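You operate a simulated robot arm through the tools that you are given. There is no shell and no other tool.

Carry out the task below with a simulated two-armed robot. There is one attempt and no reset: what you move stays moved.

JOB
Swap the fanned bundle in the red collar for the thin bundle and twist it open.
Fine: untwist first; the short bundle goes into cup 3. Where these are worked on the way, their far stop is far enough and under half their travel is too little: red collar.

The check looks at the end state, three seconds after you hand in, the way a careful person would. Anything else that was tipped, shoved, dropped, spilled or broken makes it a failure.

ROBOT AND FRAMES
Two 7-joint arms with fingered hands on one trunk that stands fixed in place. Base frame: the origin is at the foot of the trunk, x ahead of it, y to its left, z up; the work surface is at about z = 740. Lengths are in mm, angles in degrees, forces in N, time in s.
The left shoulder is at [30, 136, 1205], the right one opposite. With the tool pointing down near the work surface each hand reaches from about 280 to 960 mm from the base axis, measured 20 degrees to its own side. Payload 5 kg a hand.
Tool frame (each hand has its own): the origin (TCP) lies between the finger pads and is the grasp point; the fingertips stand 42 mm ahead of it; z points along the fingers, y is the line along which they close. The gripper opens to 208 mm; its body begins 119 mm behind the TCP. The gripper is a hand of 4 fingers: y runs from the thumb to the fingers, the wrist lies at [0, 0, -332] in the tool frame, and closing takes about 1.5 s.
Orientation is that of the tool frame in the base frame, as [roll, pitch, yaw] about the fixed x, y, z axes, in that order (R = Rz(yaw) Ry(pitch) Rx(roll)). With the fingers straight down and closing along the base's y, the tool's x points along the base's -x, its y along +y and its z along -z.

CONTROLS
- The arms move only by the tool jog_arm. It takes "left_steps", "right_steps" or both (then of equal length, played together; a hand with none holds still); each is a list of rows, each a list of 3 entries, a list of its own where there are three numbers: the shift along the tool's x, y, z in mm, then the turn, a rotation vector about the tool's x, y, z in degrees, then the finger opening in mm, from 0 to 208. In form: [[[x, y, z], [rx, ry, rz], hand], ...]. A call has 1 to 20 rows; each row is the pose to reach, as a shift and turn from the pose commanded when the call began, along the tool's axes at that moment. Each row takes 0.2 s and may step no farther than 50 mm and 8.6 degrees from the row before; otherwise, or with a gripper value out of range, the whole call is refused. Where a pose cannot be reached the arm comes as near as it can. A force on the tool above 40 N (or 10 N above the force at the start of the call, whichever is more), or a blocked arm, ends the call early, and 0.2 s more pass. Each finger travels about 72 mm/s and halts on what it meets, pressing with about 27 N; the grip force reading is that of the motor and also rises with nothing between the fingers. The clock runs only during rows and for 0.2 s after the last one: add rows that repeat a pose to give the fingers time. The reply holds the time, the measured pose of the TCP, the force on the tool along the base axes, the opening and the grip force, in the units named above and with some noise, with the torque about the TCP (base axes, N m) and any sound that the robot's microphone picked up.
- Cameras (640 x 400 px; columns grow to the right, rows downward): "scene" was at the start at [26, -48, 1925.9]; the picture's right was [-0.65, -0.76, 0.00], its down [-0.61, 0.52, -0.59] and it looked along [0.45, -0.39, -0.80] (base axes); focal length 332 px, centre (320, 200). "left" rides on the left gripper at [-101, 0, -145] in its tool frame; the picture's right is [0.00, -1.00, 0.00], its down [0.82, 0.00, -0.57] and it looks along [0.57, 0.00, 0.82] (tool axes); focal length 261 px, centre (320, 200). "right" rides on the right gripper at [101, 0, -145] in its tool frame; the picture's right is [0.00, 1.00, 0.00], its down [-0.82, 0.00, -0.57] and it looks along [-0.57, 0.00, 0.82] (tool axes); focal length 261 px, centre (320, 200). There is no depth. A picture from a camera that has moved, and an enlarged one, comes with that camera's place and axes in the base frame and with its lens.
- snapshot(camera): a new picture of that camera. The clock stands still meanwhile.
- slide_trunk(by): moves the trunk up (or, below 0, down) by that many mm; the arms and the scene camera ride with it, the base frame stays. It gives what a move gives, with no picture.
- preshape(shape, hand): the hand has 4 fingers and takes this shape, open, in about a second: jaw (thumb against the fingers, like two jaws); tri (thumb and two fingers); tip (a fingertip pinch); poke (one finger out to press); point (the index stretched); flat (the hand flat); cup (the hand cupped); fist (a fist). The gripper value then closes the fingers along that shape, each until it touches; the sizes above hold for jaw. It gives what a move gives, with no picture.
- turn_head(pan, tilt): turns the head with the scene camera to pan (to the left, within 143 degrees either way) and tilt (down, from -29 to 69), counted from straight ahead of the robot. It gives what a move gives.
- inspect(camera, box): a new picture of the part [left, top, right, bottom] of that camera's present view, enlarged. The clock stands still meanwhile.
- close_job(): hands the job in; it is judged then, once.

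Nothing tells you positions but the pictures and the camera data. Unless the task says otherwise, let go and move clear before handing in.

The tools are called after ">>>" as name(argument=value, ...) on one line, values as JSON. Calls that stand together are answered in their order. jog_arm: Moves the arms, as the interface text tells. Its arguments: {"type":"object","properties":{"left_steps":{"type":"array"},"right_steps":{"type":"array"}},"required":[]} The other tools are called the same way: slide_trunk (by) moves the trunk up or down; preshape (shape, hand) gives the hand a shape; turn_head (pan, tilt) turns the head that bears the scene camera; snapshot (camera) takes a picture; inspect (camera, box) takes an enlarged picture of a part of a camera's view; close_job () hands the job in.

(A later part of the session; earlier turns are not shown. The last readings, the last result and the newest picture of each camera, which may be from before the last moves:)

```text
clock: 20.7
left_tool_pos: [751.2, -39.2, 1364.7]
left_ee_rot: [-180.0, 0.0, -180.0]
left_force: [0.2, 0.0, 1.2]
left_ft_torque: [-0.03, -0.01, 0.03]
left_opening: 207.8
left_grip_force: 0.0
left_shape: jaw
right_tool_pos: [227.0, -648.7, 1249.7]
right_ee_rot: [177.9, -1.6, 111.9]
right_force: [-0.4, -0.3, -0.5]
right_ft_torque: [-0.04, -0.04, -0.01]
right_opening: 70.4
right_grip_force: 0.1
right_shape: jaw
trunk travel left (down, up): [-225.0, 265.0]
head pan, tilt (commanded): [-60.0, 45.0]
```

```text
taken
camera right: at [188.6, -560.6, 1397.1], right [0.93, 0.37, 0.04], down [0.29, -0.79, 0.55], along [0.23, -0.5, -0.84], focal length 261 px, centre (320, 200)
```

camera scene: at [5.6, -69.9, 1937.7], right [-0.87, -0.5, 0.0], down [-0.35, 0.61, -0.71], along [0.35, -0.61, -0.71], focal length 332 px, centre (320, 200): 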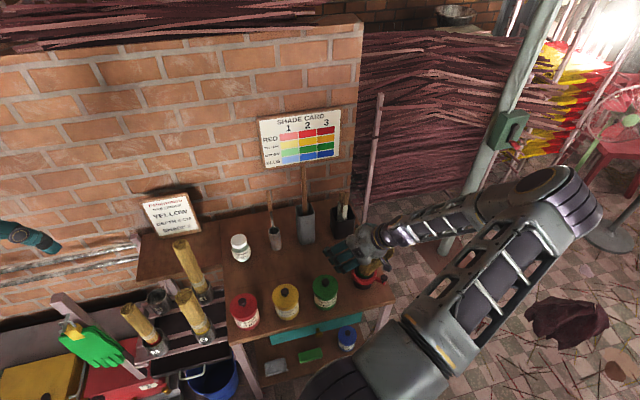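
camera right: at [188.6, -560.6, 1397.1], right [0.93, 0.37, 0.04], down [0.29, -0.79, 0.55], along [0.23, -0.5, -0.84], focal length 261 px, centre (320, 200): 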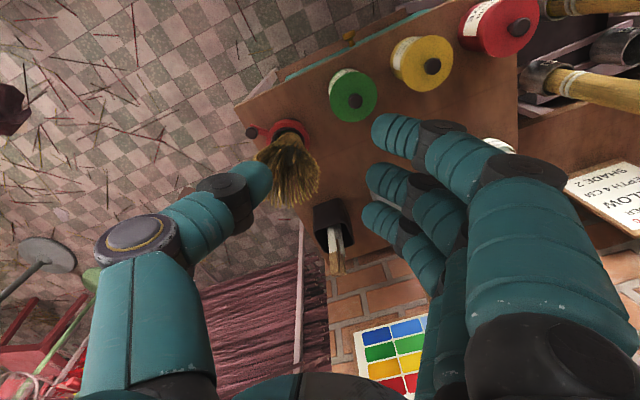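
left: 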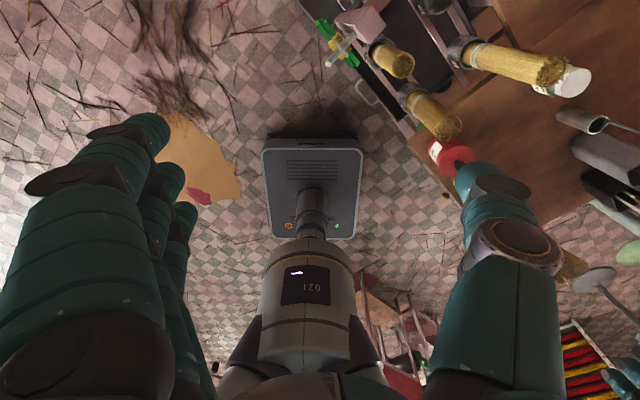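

The upright pose works well here. I'll look at the closed jaw and the flat hand as possible narrow pushers for the knob.

>>> jog_arm(right_steps=[[[0, 0, 0], [0, 0, 0], 20], [[0, 0, 0], [0, 0, 0], 0], [[0, 0, 0], [0, 0, 0], 0], [[0, 0, 0], [0, 0, 0], 0]])

>>> snapshot(camera="right")

>>> preshape(shape="flat", hand="right")

>>> snapshot(camera="right")

>>> preshape(shape="point", hand="right")

>>> jog_arm(right_steps=[[[0, 0, 0], [0, 0, 0], 150], [[0, 0, 0], [0, 0, 0], 100], [[0, 0, 0], [0, 0, 0], 100], [[0, 0, 0], [0, 0, 0], 100]])

>>> snapshot(camera="right")

```text
clock: 21.7
left_tool_pos: [751.6, -41.1, 1364.6]
left_ee_rot: [-180.0, 0.0, 180.0]
left_force: [0.2, 0.6, -0.3]
left_ft_torque: [-0.01, 0.01, 0.01]
left_opening: 207.9
left_grip_force: 0.1
left_shape: jaw
right_tool_pos: [227.4, -649.2, 1248.7]
right_ee_rot: [177.8, -1.6, 112.1]
right_force: [0.3, 0.3, 0.4]
right_ft_torque: [0.05, 0.03, -0.03]
right_opening: 0.0
right_grip_force: 26.7
right_shape: jaw
trunk travel left (down, up): [-225.0, 265.0]
head pan, tilt (commanded): [-60.0, 45.0]
```

```text
taken
camera right: at [189.0, -560.9, 1396.9], right [0.93, 0.37, 0.04], down [0.29, -0.79, 0.55], along [0.23, -0.5, -0.84], focal length 261 px, centre (320, 200)
```

right: 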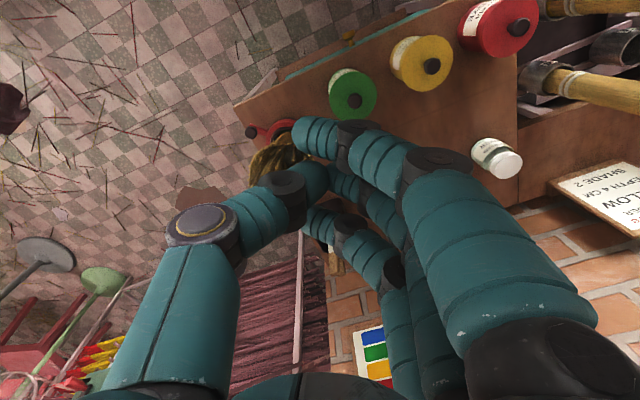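

```text
clock: 22.6
left_tool_pos: [751.3, -41.0, 1364.3]
left_ee_rot: [-180.0, 0.0, 180.0]
left_force: [-0.7, -0.2, -0.2]
left_ft_torque: [-0.01, 0.02, -0.05]
left_opening: 207.6
left_grip_force: 0.1
left_shape: jaw
right_tool_pos: [228.3, -647.8, 1249.1]
right_ee_rot: [177.7, -1.7, 111.9]
right_force: [0.1, -0.4, -1.0]
right_ft_torque: [-0.03, 0.06, -0.04]
right_opening: 201.8
right_grip_force: 0.1
right_shape: flat
trunk travel left (down, up): [-225.0, 265.0]
head pan, tilt (commanded): [-60.0, 45.0]
```

```text
taken
camera right: at [189.0, -560.9, 1396.9], right [0.93, 0.37, 0.04], down [0.29, -0.79, 0.55], along [0.23, -0.5, -0.84], focal length 261 px, centre (320, 200)
```

right: 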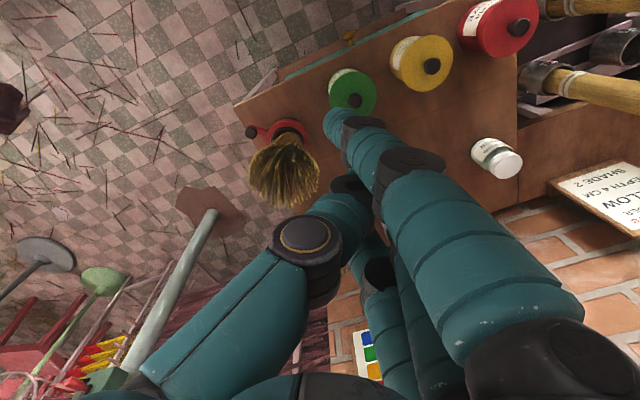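

```text
clock: 23.5
left_tool_pos: [750.4, -39.9, 1364.9]
left_ee_rot: [179.9, 0.0, -179.9]
left_force: [-0.7, -0.6, 0.4]
left_ft_torque: [0.01, -0.01, 0.0]
left_opening: 207.5
left_grip_force: 0.1
left_shape: jaw
right_tool_pos: [227.1, -648.3, 1247.9]
right_ee_rot: [177.8, -1.7, 112.0]
right_force: [0.4, -1.1, 0.3]
right_ft_torque: [0.03, 0.0, 0.01]
right_opening: 0.0
right_grip_force: 0.0
right_shape: point
trunk travel left (down, up): [-225.0, 265.0]
head pan, tilt (commanded): [-60.0, 45.0]
```

```text
clock: 24.5
left_tool_pos: [750.6, -40.4, 1364.2]
left_ee_rot: [180.0, 0.0, -180.0]
left_force: [0.1, -0.5, 0.0]
left_ft_torque: [0.01, 0.01, -0.03]
left_opening: 208.1
left_grip_force: 0.0
left_shape: jaw
right_tool_pos: [228.5, -649.0, 1248.3]
right_ee_rot: [177.9, -1.7, 112.0]
right_force: [0.6, -0.2, 0.1]
right_ft_torque: [0.0, -0.01, 0.02]
right_opening: 0.0
right_grip_force: 0.1
right_shape: point
trunk travel left (down, up): [-225.0, 265.0]
head pan, tilt (commanded): [-60.0, 45.0]
```

```text
taken
camera right: at [188.9, -560.9, 1396.9], right [0.93, 0.37, 0.04], down [0.29, -0.79, 0.55], along [0.23, -0.5, -0.84], focal length 261 px, centre (320, 200)
```

right: 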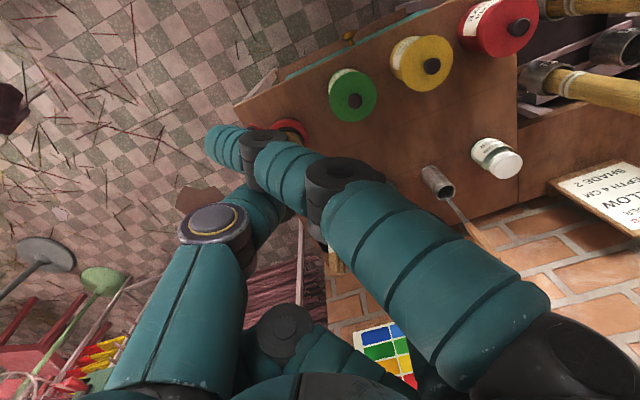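

The flat hand makes a straight paddle whose tips reach about 75 mm past the TCP, so the palm stays above the fan. I'll use it to push the knob with the index edge. First I go over the top to a spot beside the knob at a safe height.

>>> preshape(shape="flat", hand="right")

>>> jog_arm(right_steps=[[[-20.6, -21.2, 10], [0.3, -0.2, 1.5], 200], [[-41.2, -42.4, 20], [0.6, -0.4, 3], 200], [[-61.8, -63.6, 35], [0.8, -0.6, 4.5], 200], [[-82.4, -84.9, 50], [1.1, -0.9, 6], 200], [[-103, -106, 65], [1.4, -1.1, 7.5], 200], [[-123.6, -127.3, 80], [1.7, -1.3, 9], 200], [[-144.2, -148.5, 100], [1.9, -1.5, 10.5], 200], [[-164.7, -169.7, 119], [2.2, -1.7, 12], 200], [[-164.7, -169.7, 119], [2.2, -1.7, 12], 200]])

>>> snapshot(camera="right")

>>> snapshot(camera="scene")

```text
clock: 25.4
left_tool_pos: [750.8, -40.4, 1365.7]
left_ee_rot: [179.9, 0.0, -180.0]
left_force: [0.0, -0.2, 0.6]
left_ft_torque: [-0.02, -0.01, 0.0]
left_opening: 207.8
left_grip_force: 0.1
left_shape: jaw
right_tool_pos: [228.1, -648.9, 1248.5]
right_ee_rot: [177.8, -1.7, 112.0]
right_force: [0.0, 0.5, 0.0]
right_ft_torque: [-0.04, -0.02, -0.01]
right_opening: 201.9
right_grip_force: 0.0
right_shape: flat
trunk travel left (down, up): [-225.0, 265.0]
head pan, tilt (commanded): [-60.0, 45.0]
```

```text
clock: 27.4
left_tool_pos: [750.7, -39.4, 1364.1]
left_ee_rot: [180.0, 0.1, -180.0]
left_force: [0.8, 0.6, -0.5]
left_ft_torque: [-0.1, 0.0, 0.01]
left_opening: 207.9
left_grip_force: 0.1
left_shape: jaw
right_tool_pos: [135.7, -860.4, 1120.3]
right_ee_rot: [-179.7, -0.1, 99.8]
right_force: [-0.5, 0.9, 0.1]
right_ft_torque: [-0.08, -0.05, -0.02]
right_opening: 201.6
right_grip_force: 0.0
right_shape: flat
trunk travel left (down, up): [-225.0, 265.0]
head pan, tilt (commanded): [-60.0, 45.0]
```

```text
taken
camera right: at [120.7, -760.7, 1264.9], right [0.99, 0.17, 0.0], down [0.14, -0.81, 0.57], along [0.09, -0.56, -0.82], focal length 261 px, centre (320, 200)
```

right: 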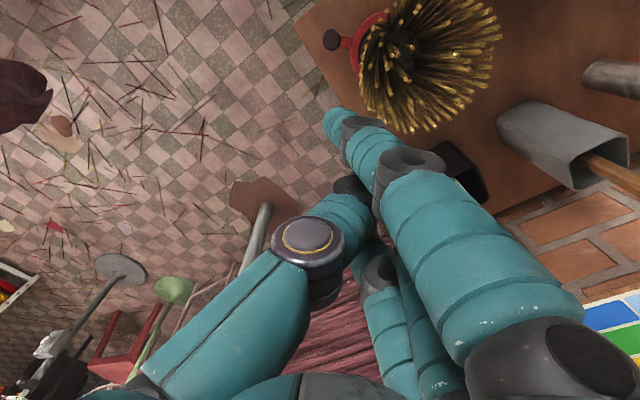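

```text
taken
camera scene: at [10.9, -68.8, 1937.6], right [-0.87, -0.5, 0.0], down [-0.35, 0.61, -0.71], along [0.35, -0.61, -0.71], focal length 332 px, centre (320, 200)
```

scene: 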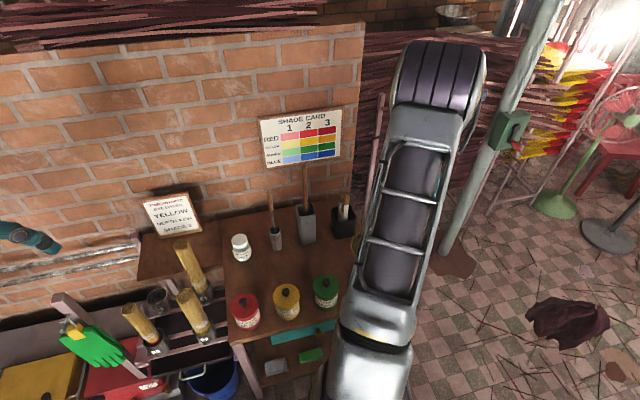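

The paddle hangs beside the collar: knob at (139,-783), index tip near (144,-823), and the fan edge well clear. I'll lower to knob height and check.

>>> jog_arm(right_steps=[[[0, 0, 36], [0, 0, 0], 200], [[0, 0, 72], [0, 0, 0], 200], [[0, 0, 108], [0, 0, 0], 200], [[0, 0, 144], [0, 0, 0], 200], [[0, 0, 180], [0, 0, 0], 200], [[0, 0, 213], [0, 0, 0], 200], [[0, 0, 213], [0, 0, 0], 200]])

>>> snapshot(camera="right")

```text
clock: 29.0
left_tool_pos: [751.7, -39.8, 1364.5]
left_ee_rot: [180.0, 0.0, -180.0]
left_force: [0.4, 0.2, 0.2]
left_ft_torque: [-0.08, -0.01, -0.01]
left_opening: 207.8
left_grip_force: 0.0
left_shape: jaw
right_tool_pos: [134.6, -859.6, 905.9]
right_ee_rot: [-179.8, -0.1, 99.9]
right_force: [0.3, 0.4, 0.1]
right_ft_torque: [-0.07, -0.02, 0.02]
right_opening: 201.6
right_grip_force: 0.1
right_shape: flat
trunk travel left (down, up): [-225.0, 265.0]
head pan, tilt (commanded): [-60.0, 45.0]
```

```text
taken
camera right: at [119.5, -760.5, 1051.6], right [0.99, 0.17, 0.0], down [0.14, -0.81, 0.57], along [0.09, -0.56, -0.82], focal length 261 px, centre (320, 200)
```

right: 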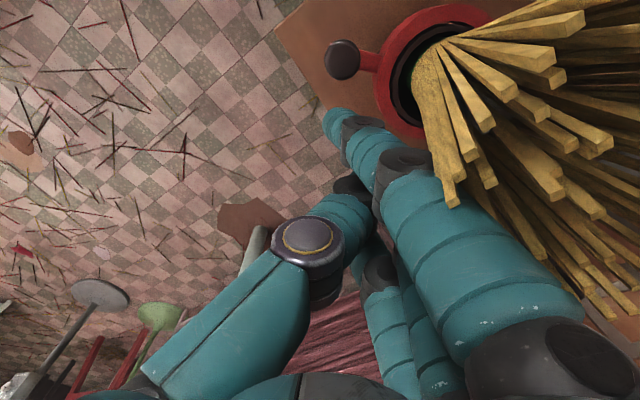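

The knob sits right ahead of the index edge. I'll push slowly in the +x tool direction, clockwise seen from above, and watch the force and the picture.

>>> jog_arm(right_steps=[[[5, 0, 0], [0, 0, 0], 200], [[10, 0, 0], [0, 0, 0], 200], [[14, 0, 0], [0, 0, 0], 200], [[18, 0, 0], [0, 0, 0], 200], [[22, 0, 0], [0, 0, 0], 200], [[26, 0, 0], [0, 0, 0], 200]])

>>> snapshot(camera="right")

```text
clock: 30.4
left_tool_pos: [750.6, -39.3, 1365.0]
left_ee_rot: [180.0, -0.1, -179.9]
left_force: [-0.6, 0.1, -0.3]
left_ft_torque: [-0.01, -0.01, -0.01]
left_opening: 207.6
left_grip_force: 0.1
left_shape: jaw
right_tool_pos: [130.0, -835.0, 905.6]
right_ee_rot: [-179.7, -0.3, 99.9]
right_force: [0.1, 0.8, 0.6]
right_ft_torque: [-0.01, -0.02, -0.01]
right_opening: 201.8
right_grip_force: 0.1
right_shape: flat
trunk travel left (down, up): [-225.0, 265.0]
head pan, tilt (commanded): [-60.0, 45.0]
```

```text
taken
camera right: at [114.8, -735.1, 1051.1], right [0.99, 0.17, 0.0], down [0.14, -0.81, 0.57], along [0.09, -0.56, -0.82], focal length 261 px, centre (320, 200)
```

right: 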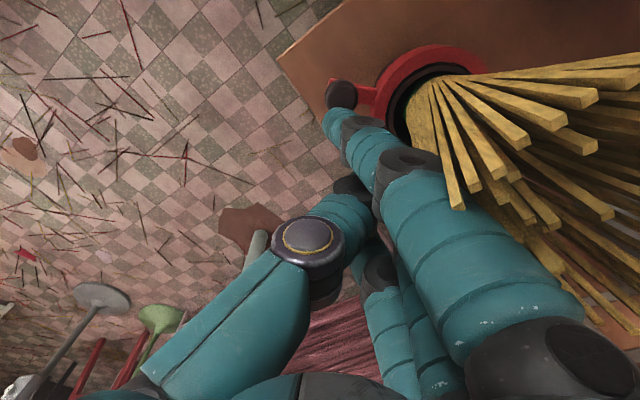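

The fingertip has just reached the knob with no load yet. I'll keep pushing.

>>> jog_arm(right_steps=[[[4, 0, 0], [0, 0, 0], 200], [[8, 0, 0], [0, 0, 0], 200], [[12, 0, 0], [0, 0, 0], 200], [[16, 0, 0], [0, 0, 0], 200], [[20, 0, 0], [0, 0, 0], 200], [[24, 0, 0], [0, 0, 0], 200]])

>>> snapshot(camera="right")

```text
clock: 31.8
left_tool_pos: [750.8, -38.8, 1364.9]
left_ee_rot: [180.0, 0.0, 179.9]
left_force: [1.0, 0.1, -0.5]
left_ft_torque: [0.0, -0.04, 0.02]
left_opening: 207.7
left_grip_force: 0.0
left_shape: jaw
right_tool_pos: [125.9, -810.5, 906.1]
right_ee_rot: [-179.8, -0.2, 100.0]
right_force: [-0.4, 0.2, -0.3]
right_ft_torque: [-0.04, 0.01, 0.0]
right_opening: 201.8
right_grip_force: 0.0
right_shape: flat
trunk travel left (down, up): [-225.0, 265.0]
head pan, tilt (commanded): [-60.0, 45.0]
```

```text
taken
camera right: at [111.1, -711.4, 1051.2], right [0.99, 0.17, 0.0], down [0.14, -0.81, 0.57], along [0.09, -0.56, -0.82], focal length 261 px, centre (320, 200)
```

right: 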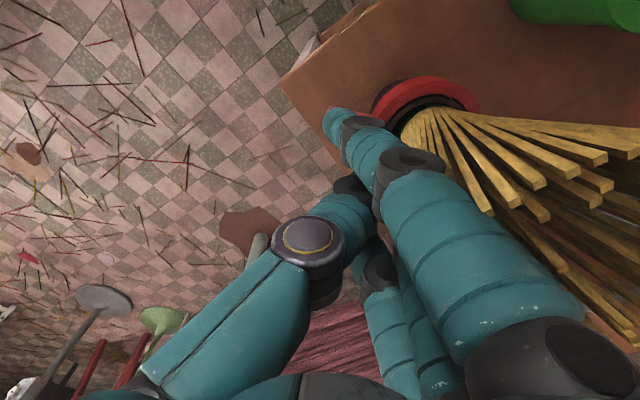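

>>> inspect(camera="right", box=[270, 50, 510, 220])

>>> turn_head(pan=-45, tilt=55)

>>> snapshot(camera="scene")

```text
2.35 times, centred on (390, 135) of right
camera zoom: at [111.1, -711.4, 1051.2], right [0.99, 0.17, 0.0], down [0.14, -0.81, 0.57], along [0.09, -0.56, -0.82], focal length 613 px, centre (155, 353)
```

zoom: 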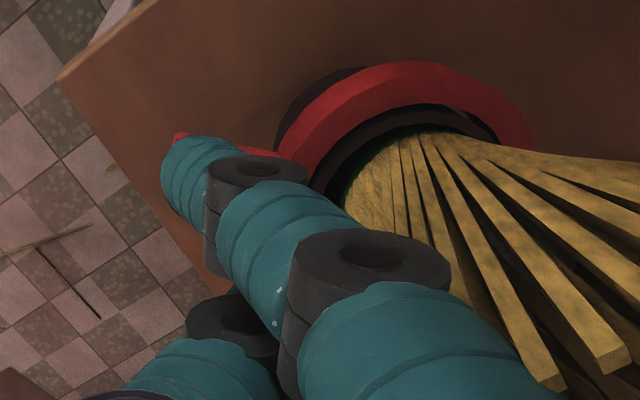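

```text
clock: 32.5
left_tool_pos: [750.7, -41.5, 1364.7]
left_ee_rot: [-180.0, 0.0, 180.0]
left_force: [-0.7, -0.1, 0.3]
left_ft_torque: [0.0, 0.0, 0.03]
left_opening: 207.7
left_grip_force: 0.1
left_shape: jaw
right_tool_pos: [125.5, -810.5, 905.7]
right_ee_rot: [-179.9, -0.2, 100.0]
right_force: [0.2, -0.2, 0.7]
right_ft_torque: [0.01, 0.01, -0.01]
right_opening: 201.7
right_grip_force: 0.2
right_shape: flat
trunk travel left (down, up): [-225.0, 265.0]
head pan, tilt (commanded): [-45.0, 55.0]
```

```text
taken
camera scene: at [21.0, -51.3, 1924.0], right [-0.71, -0.71, 0.0], down [-0.58, 0.58, -0.57], along [0.41, -0.41, -0.82], focal length 332 px, centre (320, 200)
```

scene: 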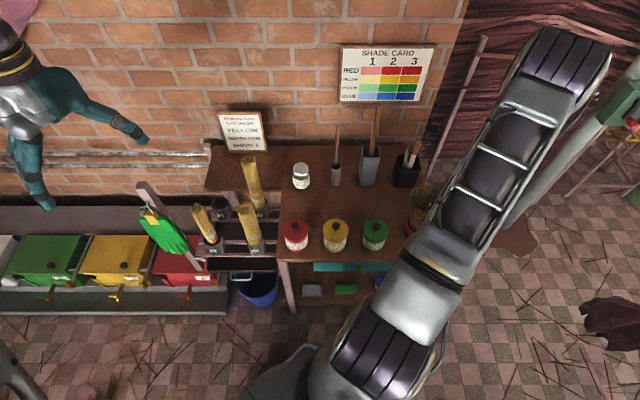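

No force was felt because the fingertip passed over the top of the knob; the lever's red end shows right under it. I'll back off, go 26 mm lower and push again.

>>> jog_arm(right_steps=[[[-20, 0, 0], [0, 0, 0], 200], [[-40, 0, 0], [0, 0, 0], 200], [[-55, 0, 0], [0, 0, 0], 200], [[-55, 0, 13], [0, 0, 0], 200], [[-55, 0, 26], [0, 0, 0], 200], [[-48, 0, 26], [0, 0, 0], 200], [[-42, 0, 26], [0, 0, 0], 200], [[-36, 0, 26], [0, 0, 0], 200], [[-31, 0, 26], [0, 0, 0], 200], [[-26, 0, 26], [0, 0, 0], 200], [[-22, 0, 26], [0, 0, 0], 200], [[-18, 0, 26], [0, 0, 0], 200]])

>>> inspect(camera="right", box=[270, 0, 510, 220])

```text
clock: 35.1
left_tool_pos: [752.5, -44.0, 1364.6]
left_ee_rot: [179.9, 0.0, -180.0]
left_force: [0.1, 0.4, -0.2]
left_ft_torque: [-0.02, 0.01, 0.0]
left_opening: 207.5
left_grip_force: 0.1
left_shape: jaw
right_tool_pos: [129.3, -835.5, 881.1]
right_ee_rot: [-179.7, 0.4, 99.9]
right_force: [1.9, -34.1, 2.9]
right_ft_torque: [-1.84, -0.18, -2.19]
right_opening: 201.9
right_grip_force: 0.0
right_shape: flat
trunk travel left (down, up): [-225.0, 265.0]
head pan, tilt (commanded): [-45.0, 55.0]
```

```text
1.82 times, centred on (390, 110) of right
camera zoom: at [114.0, -735.0, 1025.5], right [0.99, 0.17, 0.0], down [0.14, -0.8, 0.58], along [0.09, -0.57, -0.82], focal length 474 px, centre (193, 364)
```

zoom: 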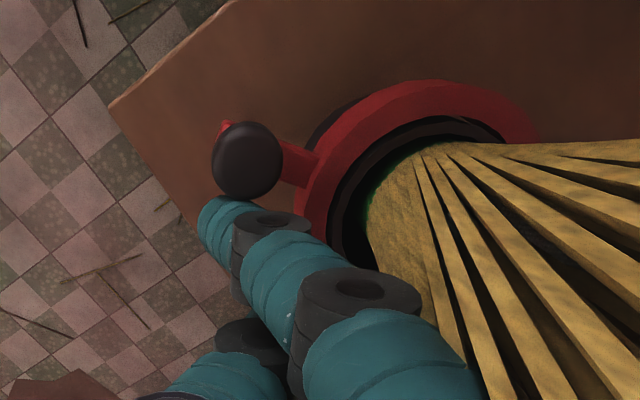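

The finger is now bearing on the knob at about 34 N, and the knob may have shifted around 13 mm. I'll push a little further to see whether this is the direction that turns.

>>> jog_arm(right_steps=[[[2, 0, 0], [0, 0, 0], 200], [[4, 0, 0], [0, 0, 0], 200], [[6, 0, 0], [0, 0, 0], 200], [[8, 0, 0], [0, 0, 0], 200]])

>>> inspect(camera="right", box=[270, 0, 510, 220])

```text
clock: 35.6
left_tool_pos: [752.2, -37.7, 1363.9]
left_ee_rot: [179.9, -0.1, -180.0]
left_force: [-0.2, 1.3, 0.5]
left_ft_torque: [-0.14, 0.02, 0.01]
left_opening: 207.7
left_grip_force: 0.0
left_shape: jaw
right_tool_pos: [129.4, -834.2, 883.3]
right_ee_rot: [-179.7, 1.0, 99.9]
right_force: [-1.7, -9.8, -2.4]
right_ft_torque: [-0.67, 0.34, -0.58]
right_opening: 201.8
right_grip_force: 0.0
right_shape: flat
trunk travel left (down, up): [-225.0, 265.0]
head pan, tilt (commanded): [-45.0, 55.0]
stopped in row 2 (right hand): the force on the tool passed its limit at 45 N (the readings are from after the stop); the commanded pose is now the measured one
```

```text
1.82 times, centred on (390, 110) of right
camera zoom: at [114.0, -732.6, 1026.9], right [0.99, 0.17, 0.0], down [0.14, -0.8, 0.59], along [0.09, -0.58, -0.81], focal length 474 px, centre (193, 364)
```

zoom: 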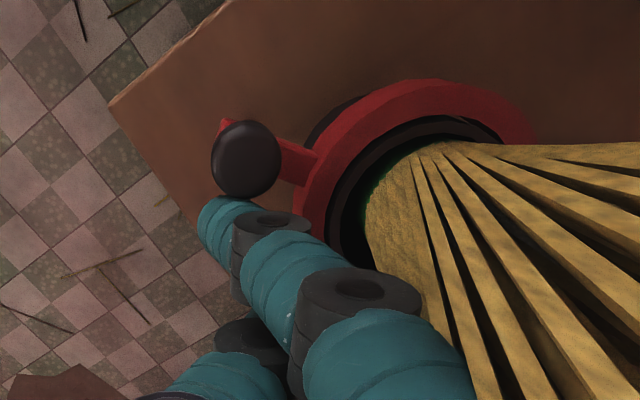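

It moved about 12 mm (9°) and then held firm at 45 N, so clockwise looks like the end stop and counter-clockwise should be the free way. I'll back off, lift over the knob and set the hand on its other side.

>>> jog_arm(right_steps=[[[-15, -3, 0], [0, 0.5, 0], 200], [[-15, -5, -30], [0, 1, 0], 200], [[-15, -5, -65], [0, 1, 0], 200], [[15, -5, -65], [0, 1, 0], 200], [[50, -5, -65], [0, 1, 0], 200], [[85, -2, -65], [0, 1, 0], 200], [[115, 4, -65], [0, 1, 0], 200], [[140, 9, -65], [0, 1, 0], 200], [[140, 9, -65], [0, 1, 0], 200]])

>>> snapshot(camera="right")

>>> snapshot(camera="scene")

```text
clock: 37.6
left_tool_pos: [750.9, -41.4, 1365.7]
left_ee_rot: [179.8, 0.1, -180.0]
left_force: [-0.7, -0.2, 0.0]
left_ft_torque: [0.09, -0.01, 0.03]
left_opening: 207.8
left_grip_force: 0.1
left_shape: jaw
right_tool_pos: [113.9, -692.9, 943.9]
right_ee_rot: [-179.8, -0.3, 99.9]
right_force: [-0.1, -0.9, -0.9]
right_ft_torque: [0.04, 0.03, -0.01]
right_opening: 201.9
right_grip_force: 0.0
right_shape: flat
trunk travel left (down, up): [-225.0, 265.0]
head pan, tilt (commanded): [-45.0, 55.0]
```

```text
taken
camera right: at [99.4, -593.9, 1090.3], right [0.99, 0.17, 0.0], down [0.14, -0.81, 0.57], along [0.09, -0.56, -0.82], focal length 261 px, centre (320, 200)
```

right: 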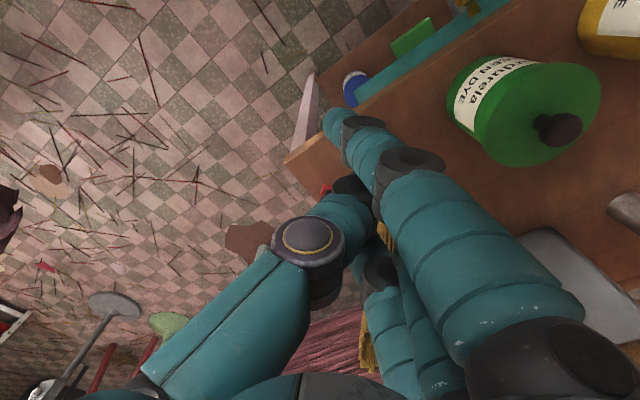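

```text
taken
camera scene: at [21.0, -51.9, 1924.0], right [-0.71, -0.71, 0.0], down [-0.58, 0.58, -0.57], along [0.41, -0.41, -0.82], focal length 332 px, centre (320, 200)
```

scene: 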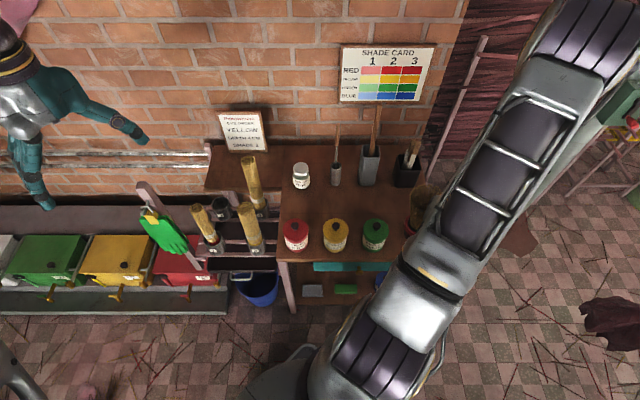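

The hand is on the far side of the knob with clearance. I'll descend to the same height and push back gently the other way, using force as my guide since the fingers hide the contact.

>>> jog_arm(right_steps=[[[0, 0, 20], [0, 0, 0], 200], [[0, 0, 40], [0, 0, 0], 200], [[0, 0, 62], [0, 0, 0], 200], [[-5, 0, 62], [0, 0, 0], 200], [[-10, 0, 62], [0, 0, 0], 200], [[-14, 0, 62], [0, 0, 0], 200], [[-17, 0, 62], [0, 0, 0], 200], [[-20, 0, 62], [0, 0, 0], 200], [[-23, 0, 62], [0, 0, 0], 200], [[-26, 0, 62], [0, 0, 0], 200], [[-29, 0, 62], [0, 0, 0], 200], [[-32, 0, 62], [0, 0, 0], 200], [[-35, 0, 62], [0, 0, 0], 200], [[-38, 0, 62], [0, 0, 0], 200]])

>>> snapshot(camera="right")

```text
clock: 40.6
left_tool_pos: [750.8, -39.4, 1365.2]
left_ee_rot: [180.0, 0.0, 180.0]
left_force: [-0.1, 0.2, -0.3]
left_ft_torque: [0.04, -0.02, -0.02]
left_opening: 207.8
left_grip_force: 0.0
left_shape: jaw
right_tool_pos: [120.4, -728.9, 883.6]
right_ee_rot: [-179.8, -0.4, 99.8]
right_force: [-1.1, 7.5, 0.2]
right_ft_torque: [0.28, 0.03, 0.08]
right_opening: 201.6
right_grip_force: 0.1
right_shape: flat
trunk travel left (down, up): [-225.0, 265.0]
head pan, tilt (commanded): [-45.0, 55.0]
```

```text
taken
camera right: at [105.8, -629.8, 1029.1], right [0.99, 0.17, 0.0], down [0.14, -0.81, 0.57], along [0.09, -0.56, -0.82], focal length 261 px, centre (320, 200)
```

right: 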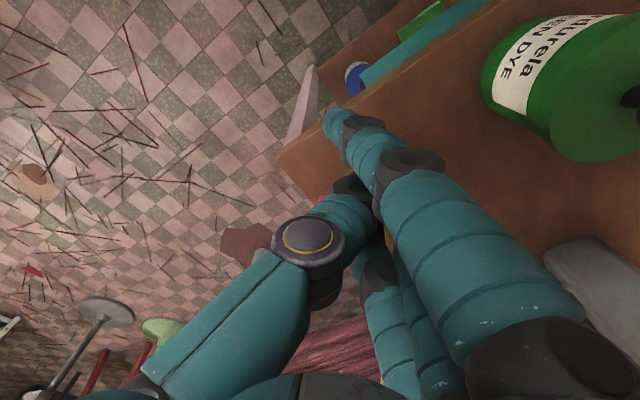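

Counter-clockwise the knob gives way at only about 7 N, so this is the untwisting direction. I'll swing the hand around the collar axis, yawing with the lever, about 30° at first.

>>> jog_arm(right_steps=[[[-4.2, -3.4, 0], [0, 0, -3], 200], [[-8.6, -6.8, 0], [0, 0, -6], 200], [[-13.2, -9.8, 0], [0, 0, -9], 200], [[-18, -12.7, 0], [0, 0, -12], 200], [[-23, -15.3, 0], [0, 0, -15], 200], [[-28.2, -17.8, 0], [0, 0, -18], 200], [[-33.5, -20, 0], [0, 0, -21], 200], [[-38.9, -21.8, 0], [0, 0, -24], 200], [[-44.4, -23.4, 0], [0, 0, -27], 200], [[-50.2, -24.6, 0], [0, 0, -30], 200]])

>>> snapshot(camera="right")

>>> snapshot(camera="scene")

```text
clock: 41.4
left_tool_pos: [751.2, -38.9, 1364.4]
left_ee_rot: [-180.0, -0.1, -179.9]
left_force: [-0.6, -1.0, -1.3]
left_ft_torque: [0.16, -0.01, -0.02]
left_opening: 207.8
left_grip_force: 0.1
left_shape: jaw
right_tool_pos: [112.7, -734.6, 881.7]
right_ee_rot: [-179.8, -1.4, 108.1]
right_force: [1.0, 17.1, 12.1]
right_ft_torque: [0.33, -0.31, 0.43]
right_opening: 201.7
right_grip_force: 0.0
right_shape: flat
trunk travel left (down, up): [-225.0, 265.0]
head pan, tilt (commanded): [-45.0, 55.0]
stopped in row 3 (right hand): the force on the tool passed its limit at 43 N (the readings are from after the stop); the commanded pose is now the measured one
```

```text
taken
camera right: at [84.2, -641.3, 1028.7], right [0.95, 0.31, 0.0], down [0.26, -0.79, 0.55], along [0.17, -0.53, -0.83], focal length 261 px, centre (320, 200)
```

right: 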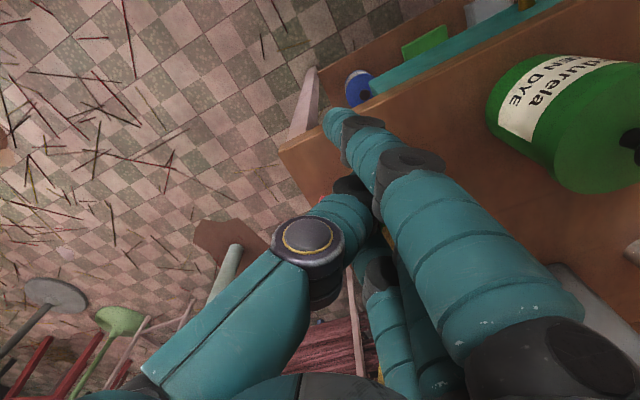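

```text
taken
camera scene: at [21.2, -50.7, 1924.1], right [-0.71, -0.71, 0.0], down [-0.58, 0.58, -0.57], along [0.41, -0.41, -0.82], focal length 332 px, centre (320, 200)
```

scene: 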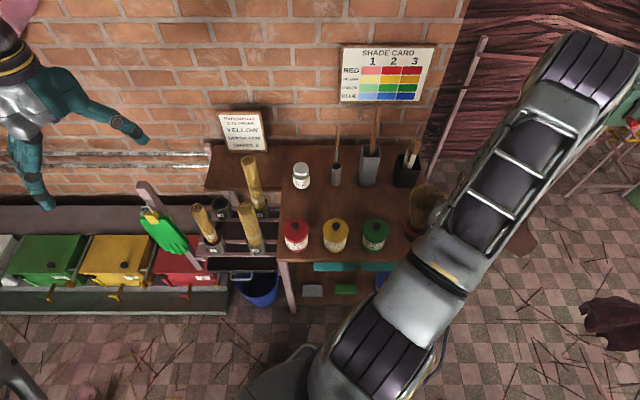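

The push was blocked at 43 N with some upward force too. Before pushing more I need to see where the lever actually is, so I'll back off, rise and look.

>>> jog_arm(right_steps=[[[10, 0, 0], [0, 0, 0], 200], [[25, 0, -20], [0, 0, 4], 200], [[35, 0, -60], [0, 0, 8], 200], [[35, 0, -100], [0, 0, 8], 200], [[35, -20, -140], [0, 0, 8], 200], [[35, -40, -180], [0, 0, 8], 200], [[35, -60, -220], [0, 0, 8], 200]])

>>> snapshot(camera="right")

>>> snapshot(camera="scene")

```text
clock: 43.0
left_tool_pos: [750.1, -36.5, 1365.6]
left_ee_rot: [180.0, -0.1, -179.9]
left_force: [-1.1, 0.7, 0.6]
left_ft_torque: [-0.1, -0.09, -0.01]
left_opening: 207.6
left_grip_force: 0.1
left_shape: jaw
right_tool_pos: [45.9, -725.4, 1103.0]
right_ee_rot: [-179.7, -1.1, 100.2]
right_force: [1.1, 0.6, 0.4]
right_ft_torque: [-0.11, -0.02, 0.03]
right_opening: 201.9
right_grip_force: 0.0
right_shape: flat
trunk travel left (down, up): [-225.0, 265.0]
head pan, tilt (commanded): [-45.0, 55.0]
```

```text
taken
camera right: at [31.2, -628.1, 1249.8], right [0.99, 0.17, -0.01], down [0.14, -0.82, 0.56], along [0.09, -0.55, -0.83], focal length 261 px, centre (320, 200)
```

right: 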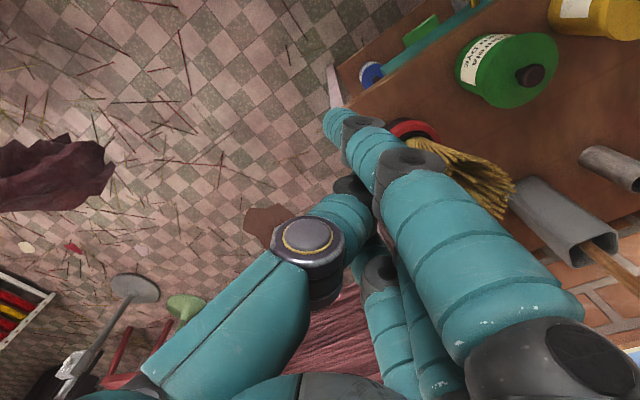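

```text
taken
camera scene: at [20.2, -49.4, 1924.1], right [-0.71, -0.71, 0.0], down [-0.58, 0.58, -0.57], along [0.41, -0.41, -0.82], focal length 332 px, centre (320, 200)
```

scene: 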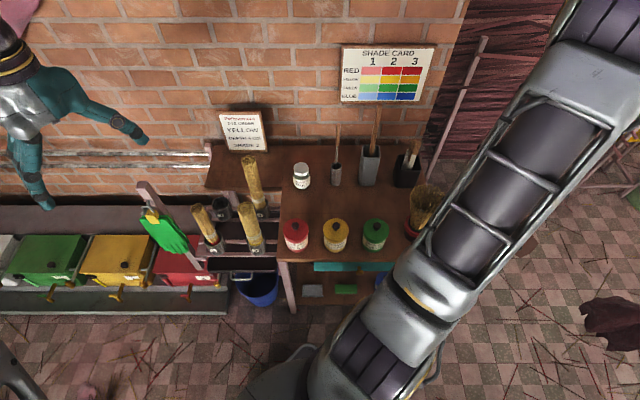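

>>> jog_arm(right_steps=[[[-30, 0, 0], [0, 0, 0], 200], [[-60, 0, 0], [0, 0, 0], 200], [[-90, 0, 0], [0, 0, 0], 200], [[-90, 0, 0], [0, 0, 0], 200]])

>>> snapshot(camera="right")

>>> inspect(camera="right", box=[320, 20, 560, 180])

```text
clock: 44.0
left_tool_pos: [750.5, -39.0, 1365.4]
left_ee_rot: [-179.9, -0.1, -180.0]
left_force: [0.2, 0.1, 0.0]
left_ft_torque: [-0.08, 0.0, 0.04]
left_opening: 208.0
left_grip_force: 0.0
left_shape: jaw
right_tool_pos: [61.8, -814.8, 1101.8]
right_ee_rot: [-179.6, -1.0, 99.9]
right_force: [-0.7, 0.5, -0.6]
right_ft_torque: [-0.07, -0.04, 0.01]
right_opening: 201.7
right_grip_force: 0.1
right_shape: flat
trunk travel left (down, up): [-225.0, 265.0]
head pan, tilt (commanded): [-45.0, 55.0]
```

```text
taken
camera right: at [47.0, -717.4, 1248.4], right [0.99, 0.17, -0.01], down [0.14, -0.82, 0.56], along [0.09, -0.55, -0.83], focal length 261 px, centre (320, 200)
```

right: 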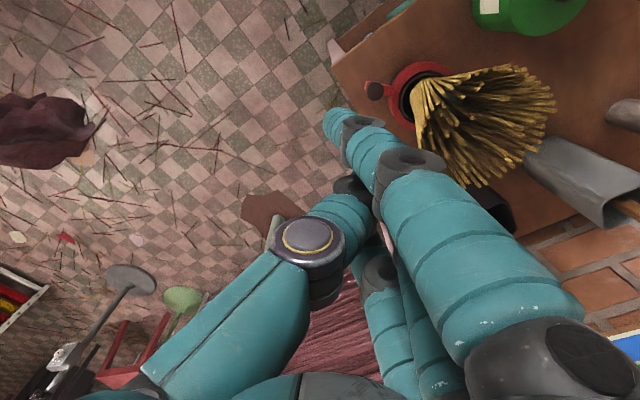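

```text
2.50 times, centred on (440, 100) of right
camera zoom: at [47.0, -717.4, 1248.4], right [0.99, 0.17, -0.01], down [0.14, -0.82, 0.56], along [0.09, -0.55, -0.83], focal length 652 px, centre (20, 450)
```

zoom: 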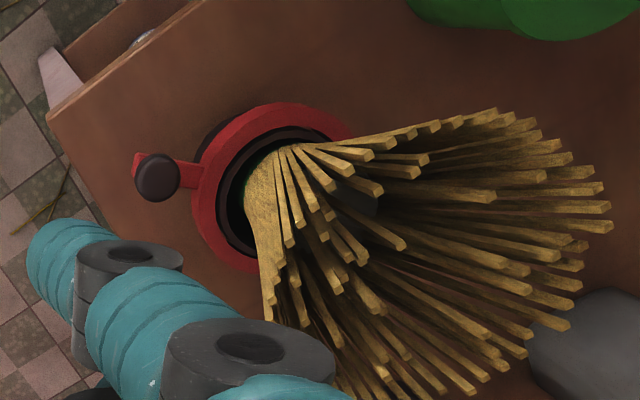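

The lever is back where it started, at about (141,-784), so neither push really turned it. My palm may have been touching the fan tips, and that would explain both blocks. I'll test at this safe height whether the hand can tilt about 30° outward, which would keep the palm away from the fan.

>>> jog_arm(right_steps=[[[0, 0, 0], [-6, 0, 0], 200], [[0, 0, 0], [-12, 0, 0], 200], [[0, 0, 0], [-18, 0, 0], 200], [[0, 0, 0], [-24, 0, 0], 200], [[0, 0, 0], [-30, 0, 0], 200], [[0, 0, 0], [-30, 0, 0], 200]])

>>> snapshot(camera="right")

>>> snapshot(camera="scene")

```text
clock: 45.4
left_tool_pos: [752.0, -38.6, 1364.7]
left_ee_rot: [-179.9, 0.0, 179.9]
left_force: [0.4, 0.6, -0.1]
left_ft_torque: [-0.07, 0.05, 0.01]
left_opening: 207.6
left_grip_force: 0.0
left_shape: jaw
right_tool_pos: [62.5, -814.1, 1101.0]
right_ee_rot: [150.3, -1.0, 100.0]
right_force: [0.7, 0.2, 0.4]
right_ft_torque: [-0.05, 0.06, -0.02]
right_opening: 201.6
right_grip_force: 0.2
right_shape: flat
trunk travel left (down, up): [-225.0, 265.0]
head pan, tilt (commanded): [-45.0, 55.0]
```

```text
taken
camera right: at [-23.5, -729.5, 1229.2], right [0.86, 0.14, 0.5], down [-0.14, -0.87, 0.48], along [0.5, -0.48, -0.72], focal length 261 px, centre (320, 200)
```

right: 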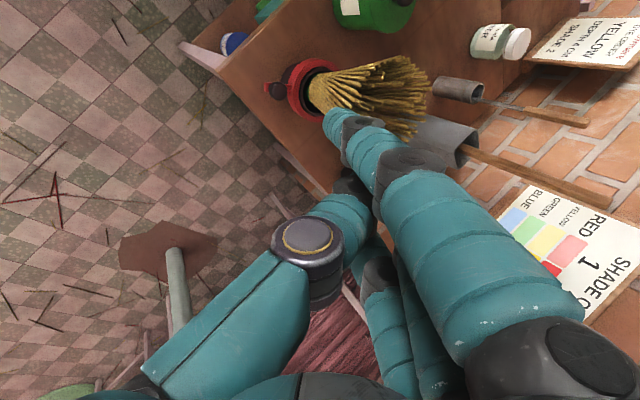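

```text
taken
camera scene: at [21.8, -50.4, 1924.0], right [-0.71, -0.71, 0.0], down [-0.58, 0.58, -0.57], along [0.41, -0.41, -0.82], focal length 332 px, centre (320, 200)
```

scene: 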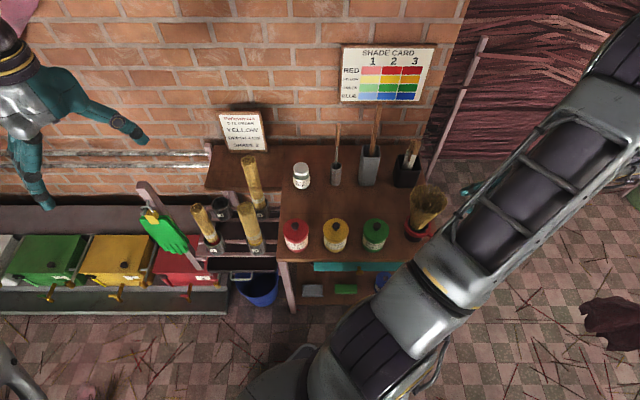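

The 30° outward tilt is reachable. I'll use the two clear views now to refine the collar, knob and fan positions.

>>> inspect(camera="right", box=[250, 40, 450, 160])

>>> inspect(camera="scene", box=[380, 170, 480, 250])

```text
3.20 times, centred on (350, 100) of right
camera zoom: at [-23.5, -729.5, 1229.2], right [0.86, 0.14, 0.5], down [-0.14, -0.87, 0.48], along [0.5, -0.48, -0.72], focal length 834 px, centre (224, 520)
```

zoom: 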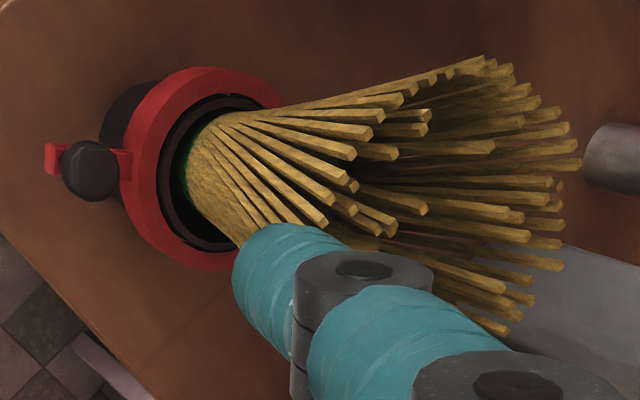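

```text
5.00 times, centred on (430, 210) of scene
camera zoom: at [21.8, -50.4, 1924.0], right [-0.71, -0.71, 0.0], down [-0.58, 0.58, -0.57], along [0.41, -0.41, -0.82], focal length 1659 px, centre (-230, 150)
```

zoom: 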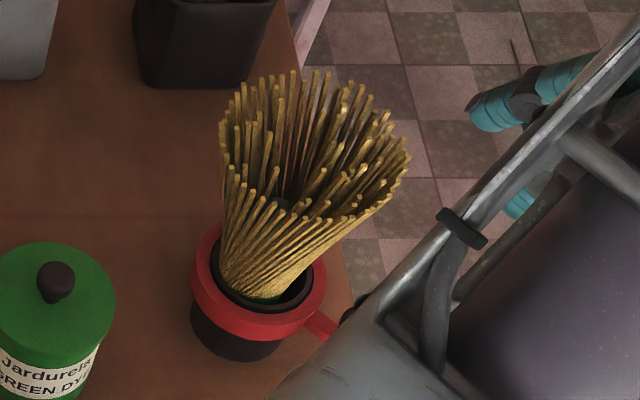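

Refined: the collar axis is near (216,-780), the lever points along about 183°, and the fan tips reach roughly z≈1000. So earlier my palm really was hitting them. With the tilted hand I'll come in low from the outside and put the index finger just behind the knob.

>>> jog_arm(right_steps=[[[-15.8, -16.7, 29], [0, -1.2, 2], 200], [[-31.6, -33.3, 58], [0, -2.4, 4], 200], [[-47.4, -50, 86.8], [-0.1, -3.5, 6.1], 200], [[-48, -66, 115], [-0.1, -3.5, 6.1], 200], [[-48.5, -82, 143], [-0.1, -3.5, 6.1], 200], [[-49.1, -98, 172], [-0.1, -3.5, 6.1], 200], [[-49.7, -114.7, 200.2], [-0.1, -3.5, 6.1], 200], [[-53.5, -101, 208], [-0.1, -3.5, 6.1], 200], [[-57.3, -87.6, 215.6], [-0.1, -3.5, 6.1], 200], [[-57.3, -87.6, 215.6], [-0.1, -3.5, 6.1], 200]])

>>> snapshot(camera="right")

>>> inspect(camera="right", box=[270, 0, 510, 160])

```text
clock: 47.6
left_tool_pos: [750.2, -38.8, 1364.4]
left_ee_rot: [180.0, 0.0, 180.0]
left_force: [-0.5, 0.0, -1.0]
left_ft_torque: [-0.05, -0.03, 0.0]
left_opening: 207.6
left_grip_force: 0.2
left_shape: jaw
right_tool_pos: [101.1, -861.0, 869.2]
right_ee_rot: [150.3, -1.0, 93.0]
right_force: [0.1, 0.2, 0.4]
right_ft_torque: [-0.02, -0.01, 0.01]
right_opening: 201.9
right_grip_force: 0.1
right_shape: flat
trunk travel left (down, up): [-225.0, 265.0]
head pan, tilt (commanded): [-45.0, 55.0]
```

```text
taken
camera right: at [26.6, -766.2, 997.5], right [0.87, 0.03, 0.49], down [-0.24, -0.84, 0.48], along [0.43, -0.54, -0.72], focal length 261 px, centre (320, 200)
```

right: 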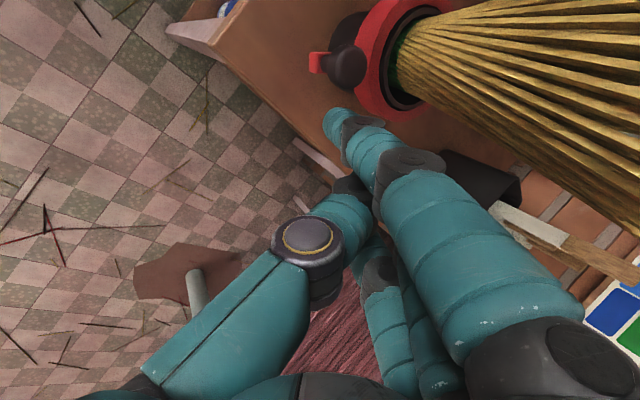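

```text
2.50 times, centred on (390, 80) of right
camera zoom: at [26.6, -766.2, 997.5], right [0.87, 0.03, 0.49], down [-0.24, -0.84, 0.48], along [0.43, -0.54, -0.72], focal length 652 px, centre (145, 500)
```

zoom: 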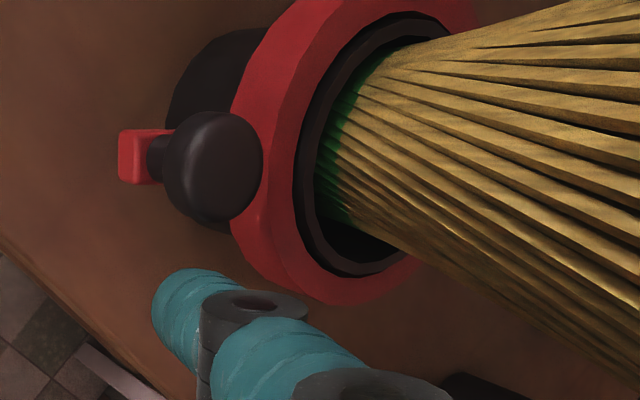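

A good view: the index sits just behind the knob and the palm is well away from the fan. I'll push clockwise slowly.

>>> jog_arm(right_steps=[[[4, 0, 0], [0, 0, 0], 200], [[8, 0, 0], [0, 0, 0], 200], [[12, 0, 0], [0, 0, 0], 200], [[15, 0, 0], [0, 0, 0], 200], [[18, 0, 0], [0, 0, 0], 200], [[21, 0, 0], [0, 0, 0], 200], [[24, 0, 0], [0, 0, 0], 200], [[27, 0, 0], [0, 0, 0], 200]])

>>> inspect(camera="right", box=[270, 0, 510, 160])

```text
clock: 49.4
left_tool_pos: [750.4, -40.0, 1364.8]
left_ee_rot: [180.0, 0.0, 180.0]
left_force: [0.3, -0.2, 0.1]
left_ft_torque: [-0.02, -0.02, 0.01]
left_opening: 207.8
left_grip_force: 0.0
left_shape: jaw
right_tool_pos: [99.5, -836.2, 870.0]
right_ee_rot: [150.4, -0.9, 93.0]
right_force: [1.0, -0.9, -0.3]
right_ft_torque: [-0.06, -0.03, 0.01]
right_opening: 201.7
right_grip_force: 0.1
right_shape: flat
trunk travel left (down, up): [-225.0, 265.0]
head pan, tilt (commanded): [-45.0, 55.0]
```

```text
2.50 times, centred on (390, 80) of right
camera zoom: at [24.7, -740.2, 997.8], right [0.87, 0.03, 0.49], down [-0.24, -0.84, 0.48], along [0.43, -0.54, -0.72], focal length 652 px, centre (145, 500)
```

zoom: 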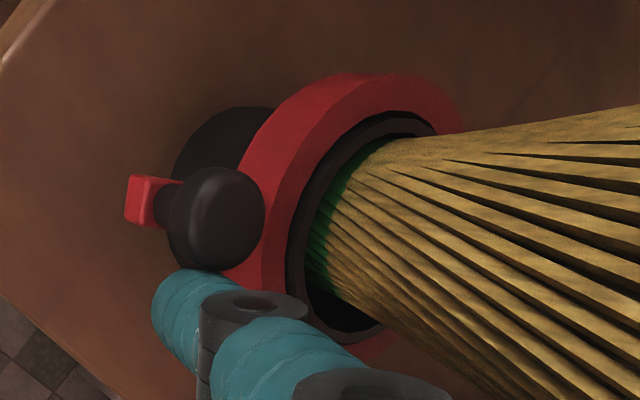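

>>> jog_arm(right_steps=[[[3, 0, 0], [0, 0, 0], 200], [[6, 0, 0], [0, 0, 0], 200], [[9, 0, 0], [0, 0, 0], 200], [[12, 0, 0], [0, 0, 0], 200], [[15, 0, 0], [0, 0, 0], 200], [[18, 0, 0], [0, 0, 0], 200], [[21, 0, 0], [0, 0, 0], 200], [[24, 0, 0], [0, 0, 0], 200]])

>>> inspect(camera="right", box=[270, 0, 510, 160])

```text
clock: 51.2
left_tool_pos: [751.2, -38.8, 1365.1]
left_ee_rot: [179.9, -0.1, -180.0]
left_force: [-0.1, 0.4, 0.7]
left_ft_torque: [-0.01, 0.0, 0.0]
left_opening: 207.3
left_grip_force: 0.0
left_shape: jaw
right_tool_pos: [99.5, -811.0, 870.1]
right_ee_rot: [150.3, -0.9, 93.1]
right_force: [-0.4, 0.0, 0.0]
right_ft_torque: [-0.01, -0.02, -0.01]
right_opening: 201.7
right_grip_force: 0.0
right_shape: flat
trunk travel left (down, up): [-225.0, 265.0]
head pan, tilt (commanded): [-45.0, 55.0]
```

```text
2.50 times, centred on (390, 80) of right
camera zoom: at [23.7, -715.8, 998.2], right [0.87, 0.03, 0.49], down [-0.24, -0.84, 0.48], along [0.43, -0.54, -0.72], focal length 652 px, centre (145, 500)
```

zoom: 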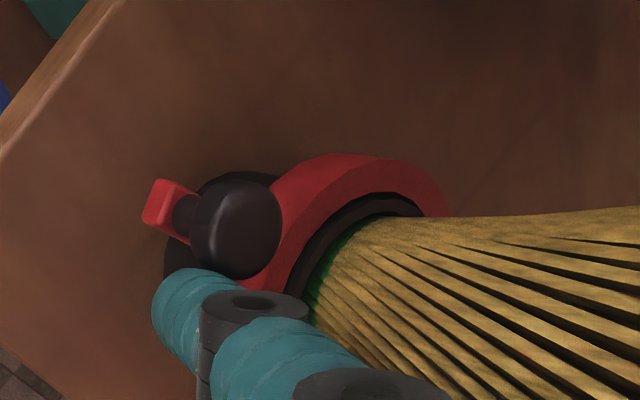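

The lever is turning clockwise at almost no force, now at about 156°, so the earlier block really was the palm on the fan. I'll continue the arc around the collar, yawing with the lever.

>>> jog_arm(right_steps=[[[6.2, -1, -0.5], [0, -1.5, 2.6], 200], [[12.5, -1.8, -0.8], [-0.1, -3, 5.2], 200], [[18.8, -2.3, -0.9], [-0.1, -4.5, 7.8], 200], [[25.1, -2.4, -0.9], [-0.2, -5.9, 10.4], 200], [[31.4, -2.3, -0.8], [-0.2, -7.4, 13], 200], [[37.6, -1.9, -0.4], [-0.3, -8.9, 15.6], 200], [[43.9, -1.3, 0.1], [-0.3, -10.4, 18.2], 200], [[50.2, -0.3, 0.7], [-0.4, -11.9, 20.8], 200], [[56.3, 0.9, 1.6], [-0.4, -13.4, 23.4], 200], [[62.3, 2.4, 2.5], [-0.5, -14.9, 26.1], 200], [[68.3, 4.2, 3.7], [-0.5, -16.3, 28.7], 200], [[74.1, 6.3, 4.9], [-0.6, -17.8, 31.3], 200]])

>>> snapshot(camera="right")

>>> inspect(camera="right", box=[270, 0, 510, 160])

```text
clock: 53.8
left_tool_pos: [751.1, -40.8, 1365.7]
left_ee_rot: [180.0, 0.0, -179.9]
left_force: [-0.8, 0.0, 0.6]
left_ft_torque: [0.02, -0.12, 0.0]
left_opening: 207.6
left_grip_force: 0.0
left_shape: jaw
right_tool_pos: [103.2, -731.2, 855.4]
right_ee_rot: [151.3, -4.3, 61.7]
right_force: [0.8, 0.4, 0.3]
right_ft_torque: [0.02, 0.07, -0.02]
right_opening: 201.7
right_grip_force: 0.0
right_shape: flat
right hand out of reach, approached as far as the arm can: row 10, 11, 12
trunk travel left (down, up): [-225.0, 265.0]
head pan, tilt (commanded): [-45.0, 55.0]
```

```text
taken
camera right: at [87.1, -617.2, 989.9], right [0.75, -0.45, 0.48], down [-0.65, -0.62, 0.44], along [0.1, -0.64, -0.76], focal length 261 px, centre (320, 200)
```

right: 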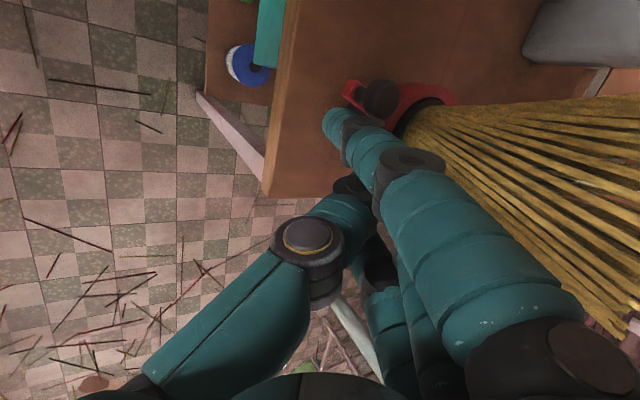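

```text
2.50 times, centred on (390, 80) of right
camera zoom: at [87.1, -617.2, 989.9], right [0.75, -0.45, 0.48], down [-0.65, -0.62, 0.44], along [0.1, -0.64, -0.76], focal length 652 px, centre (145, 500)
```

zoom: 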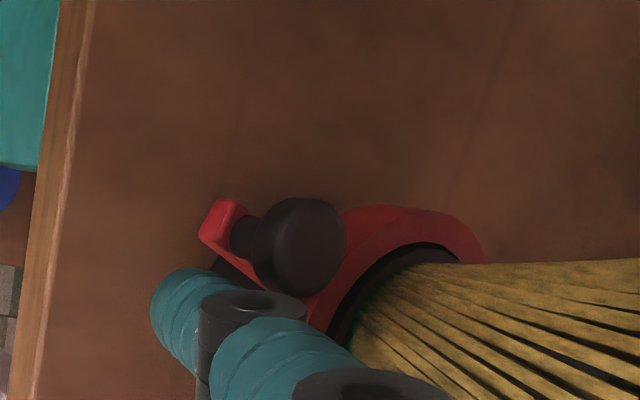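

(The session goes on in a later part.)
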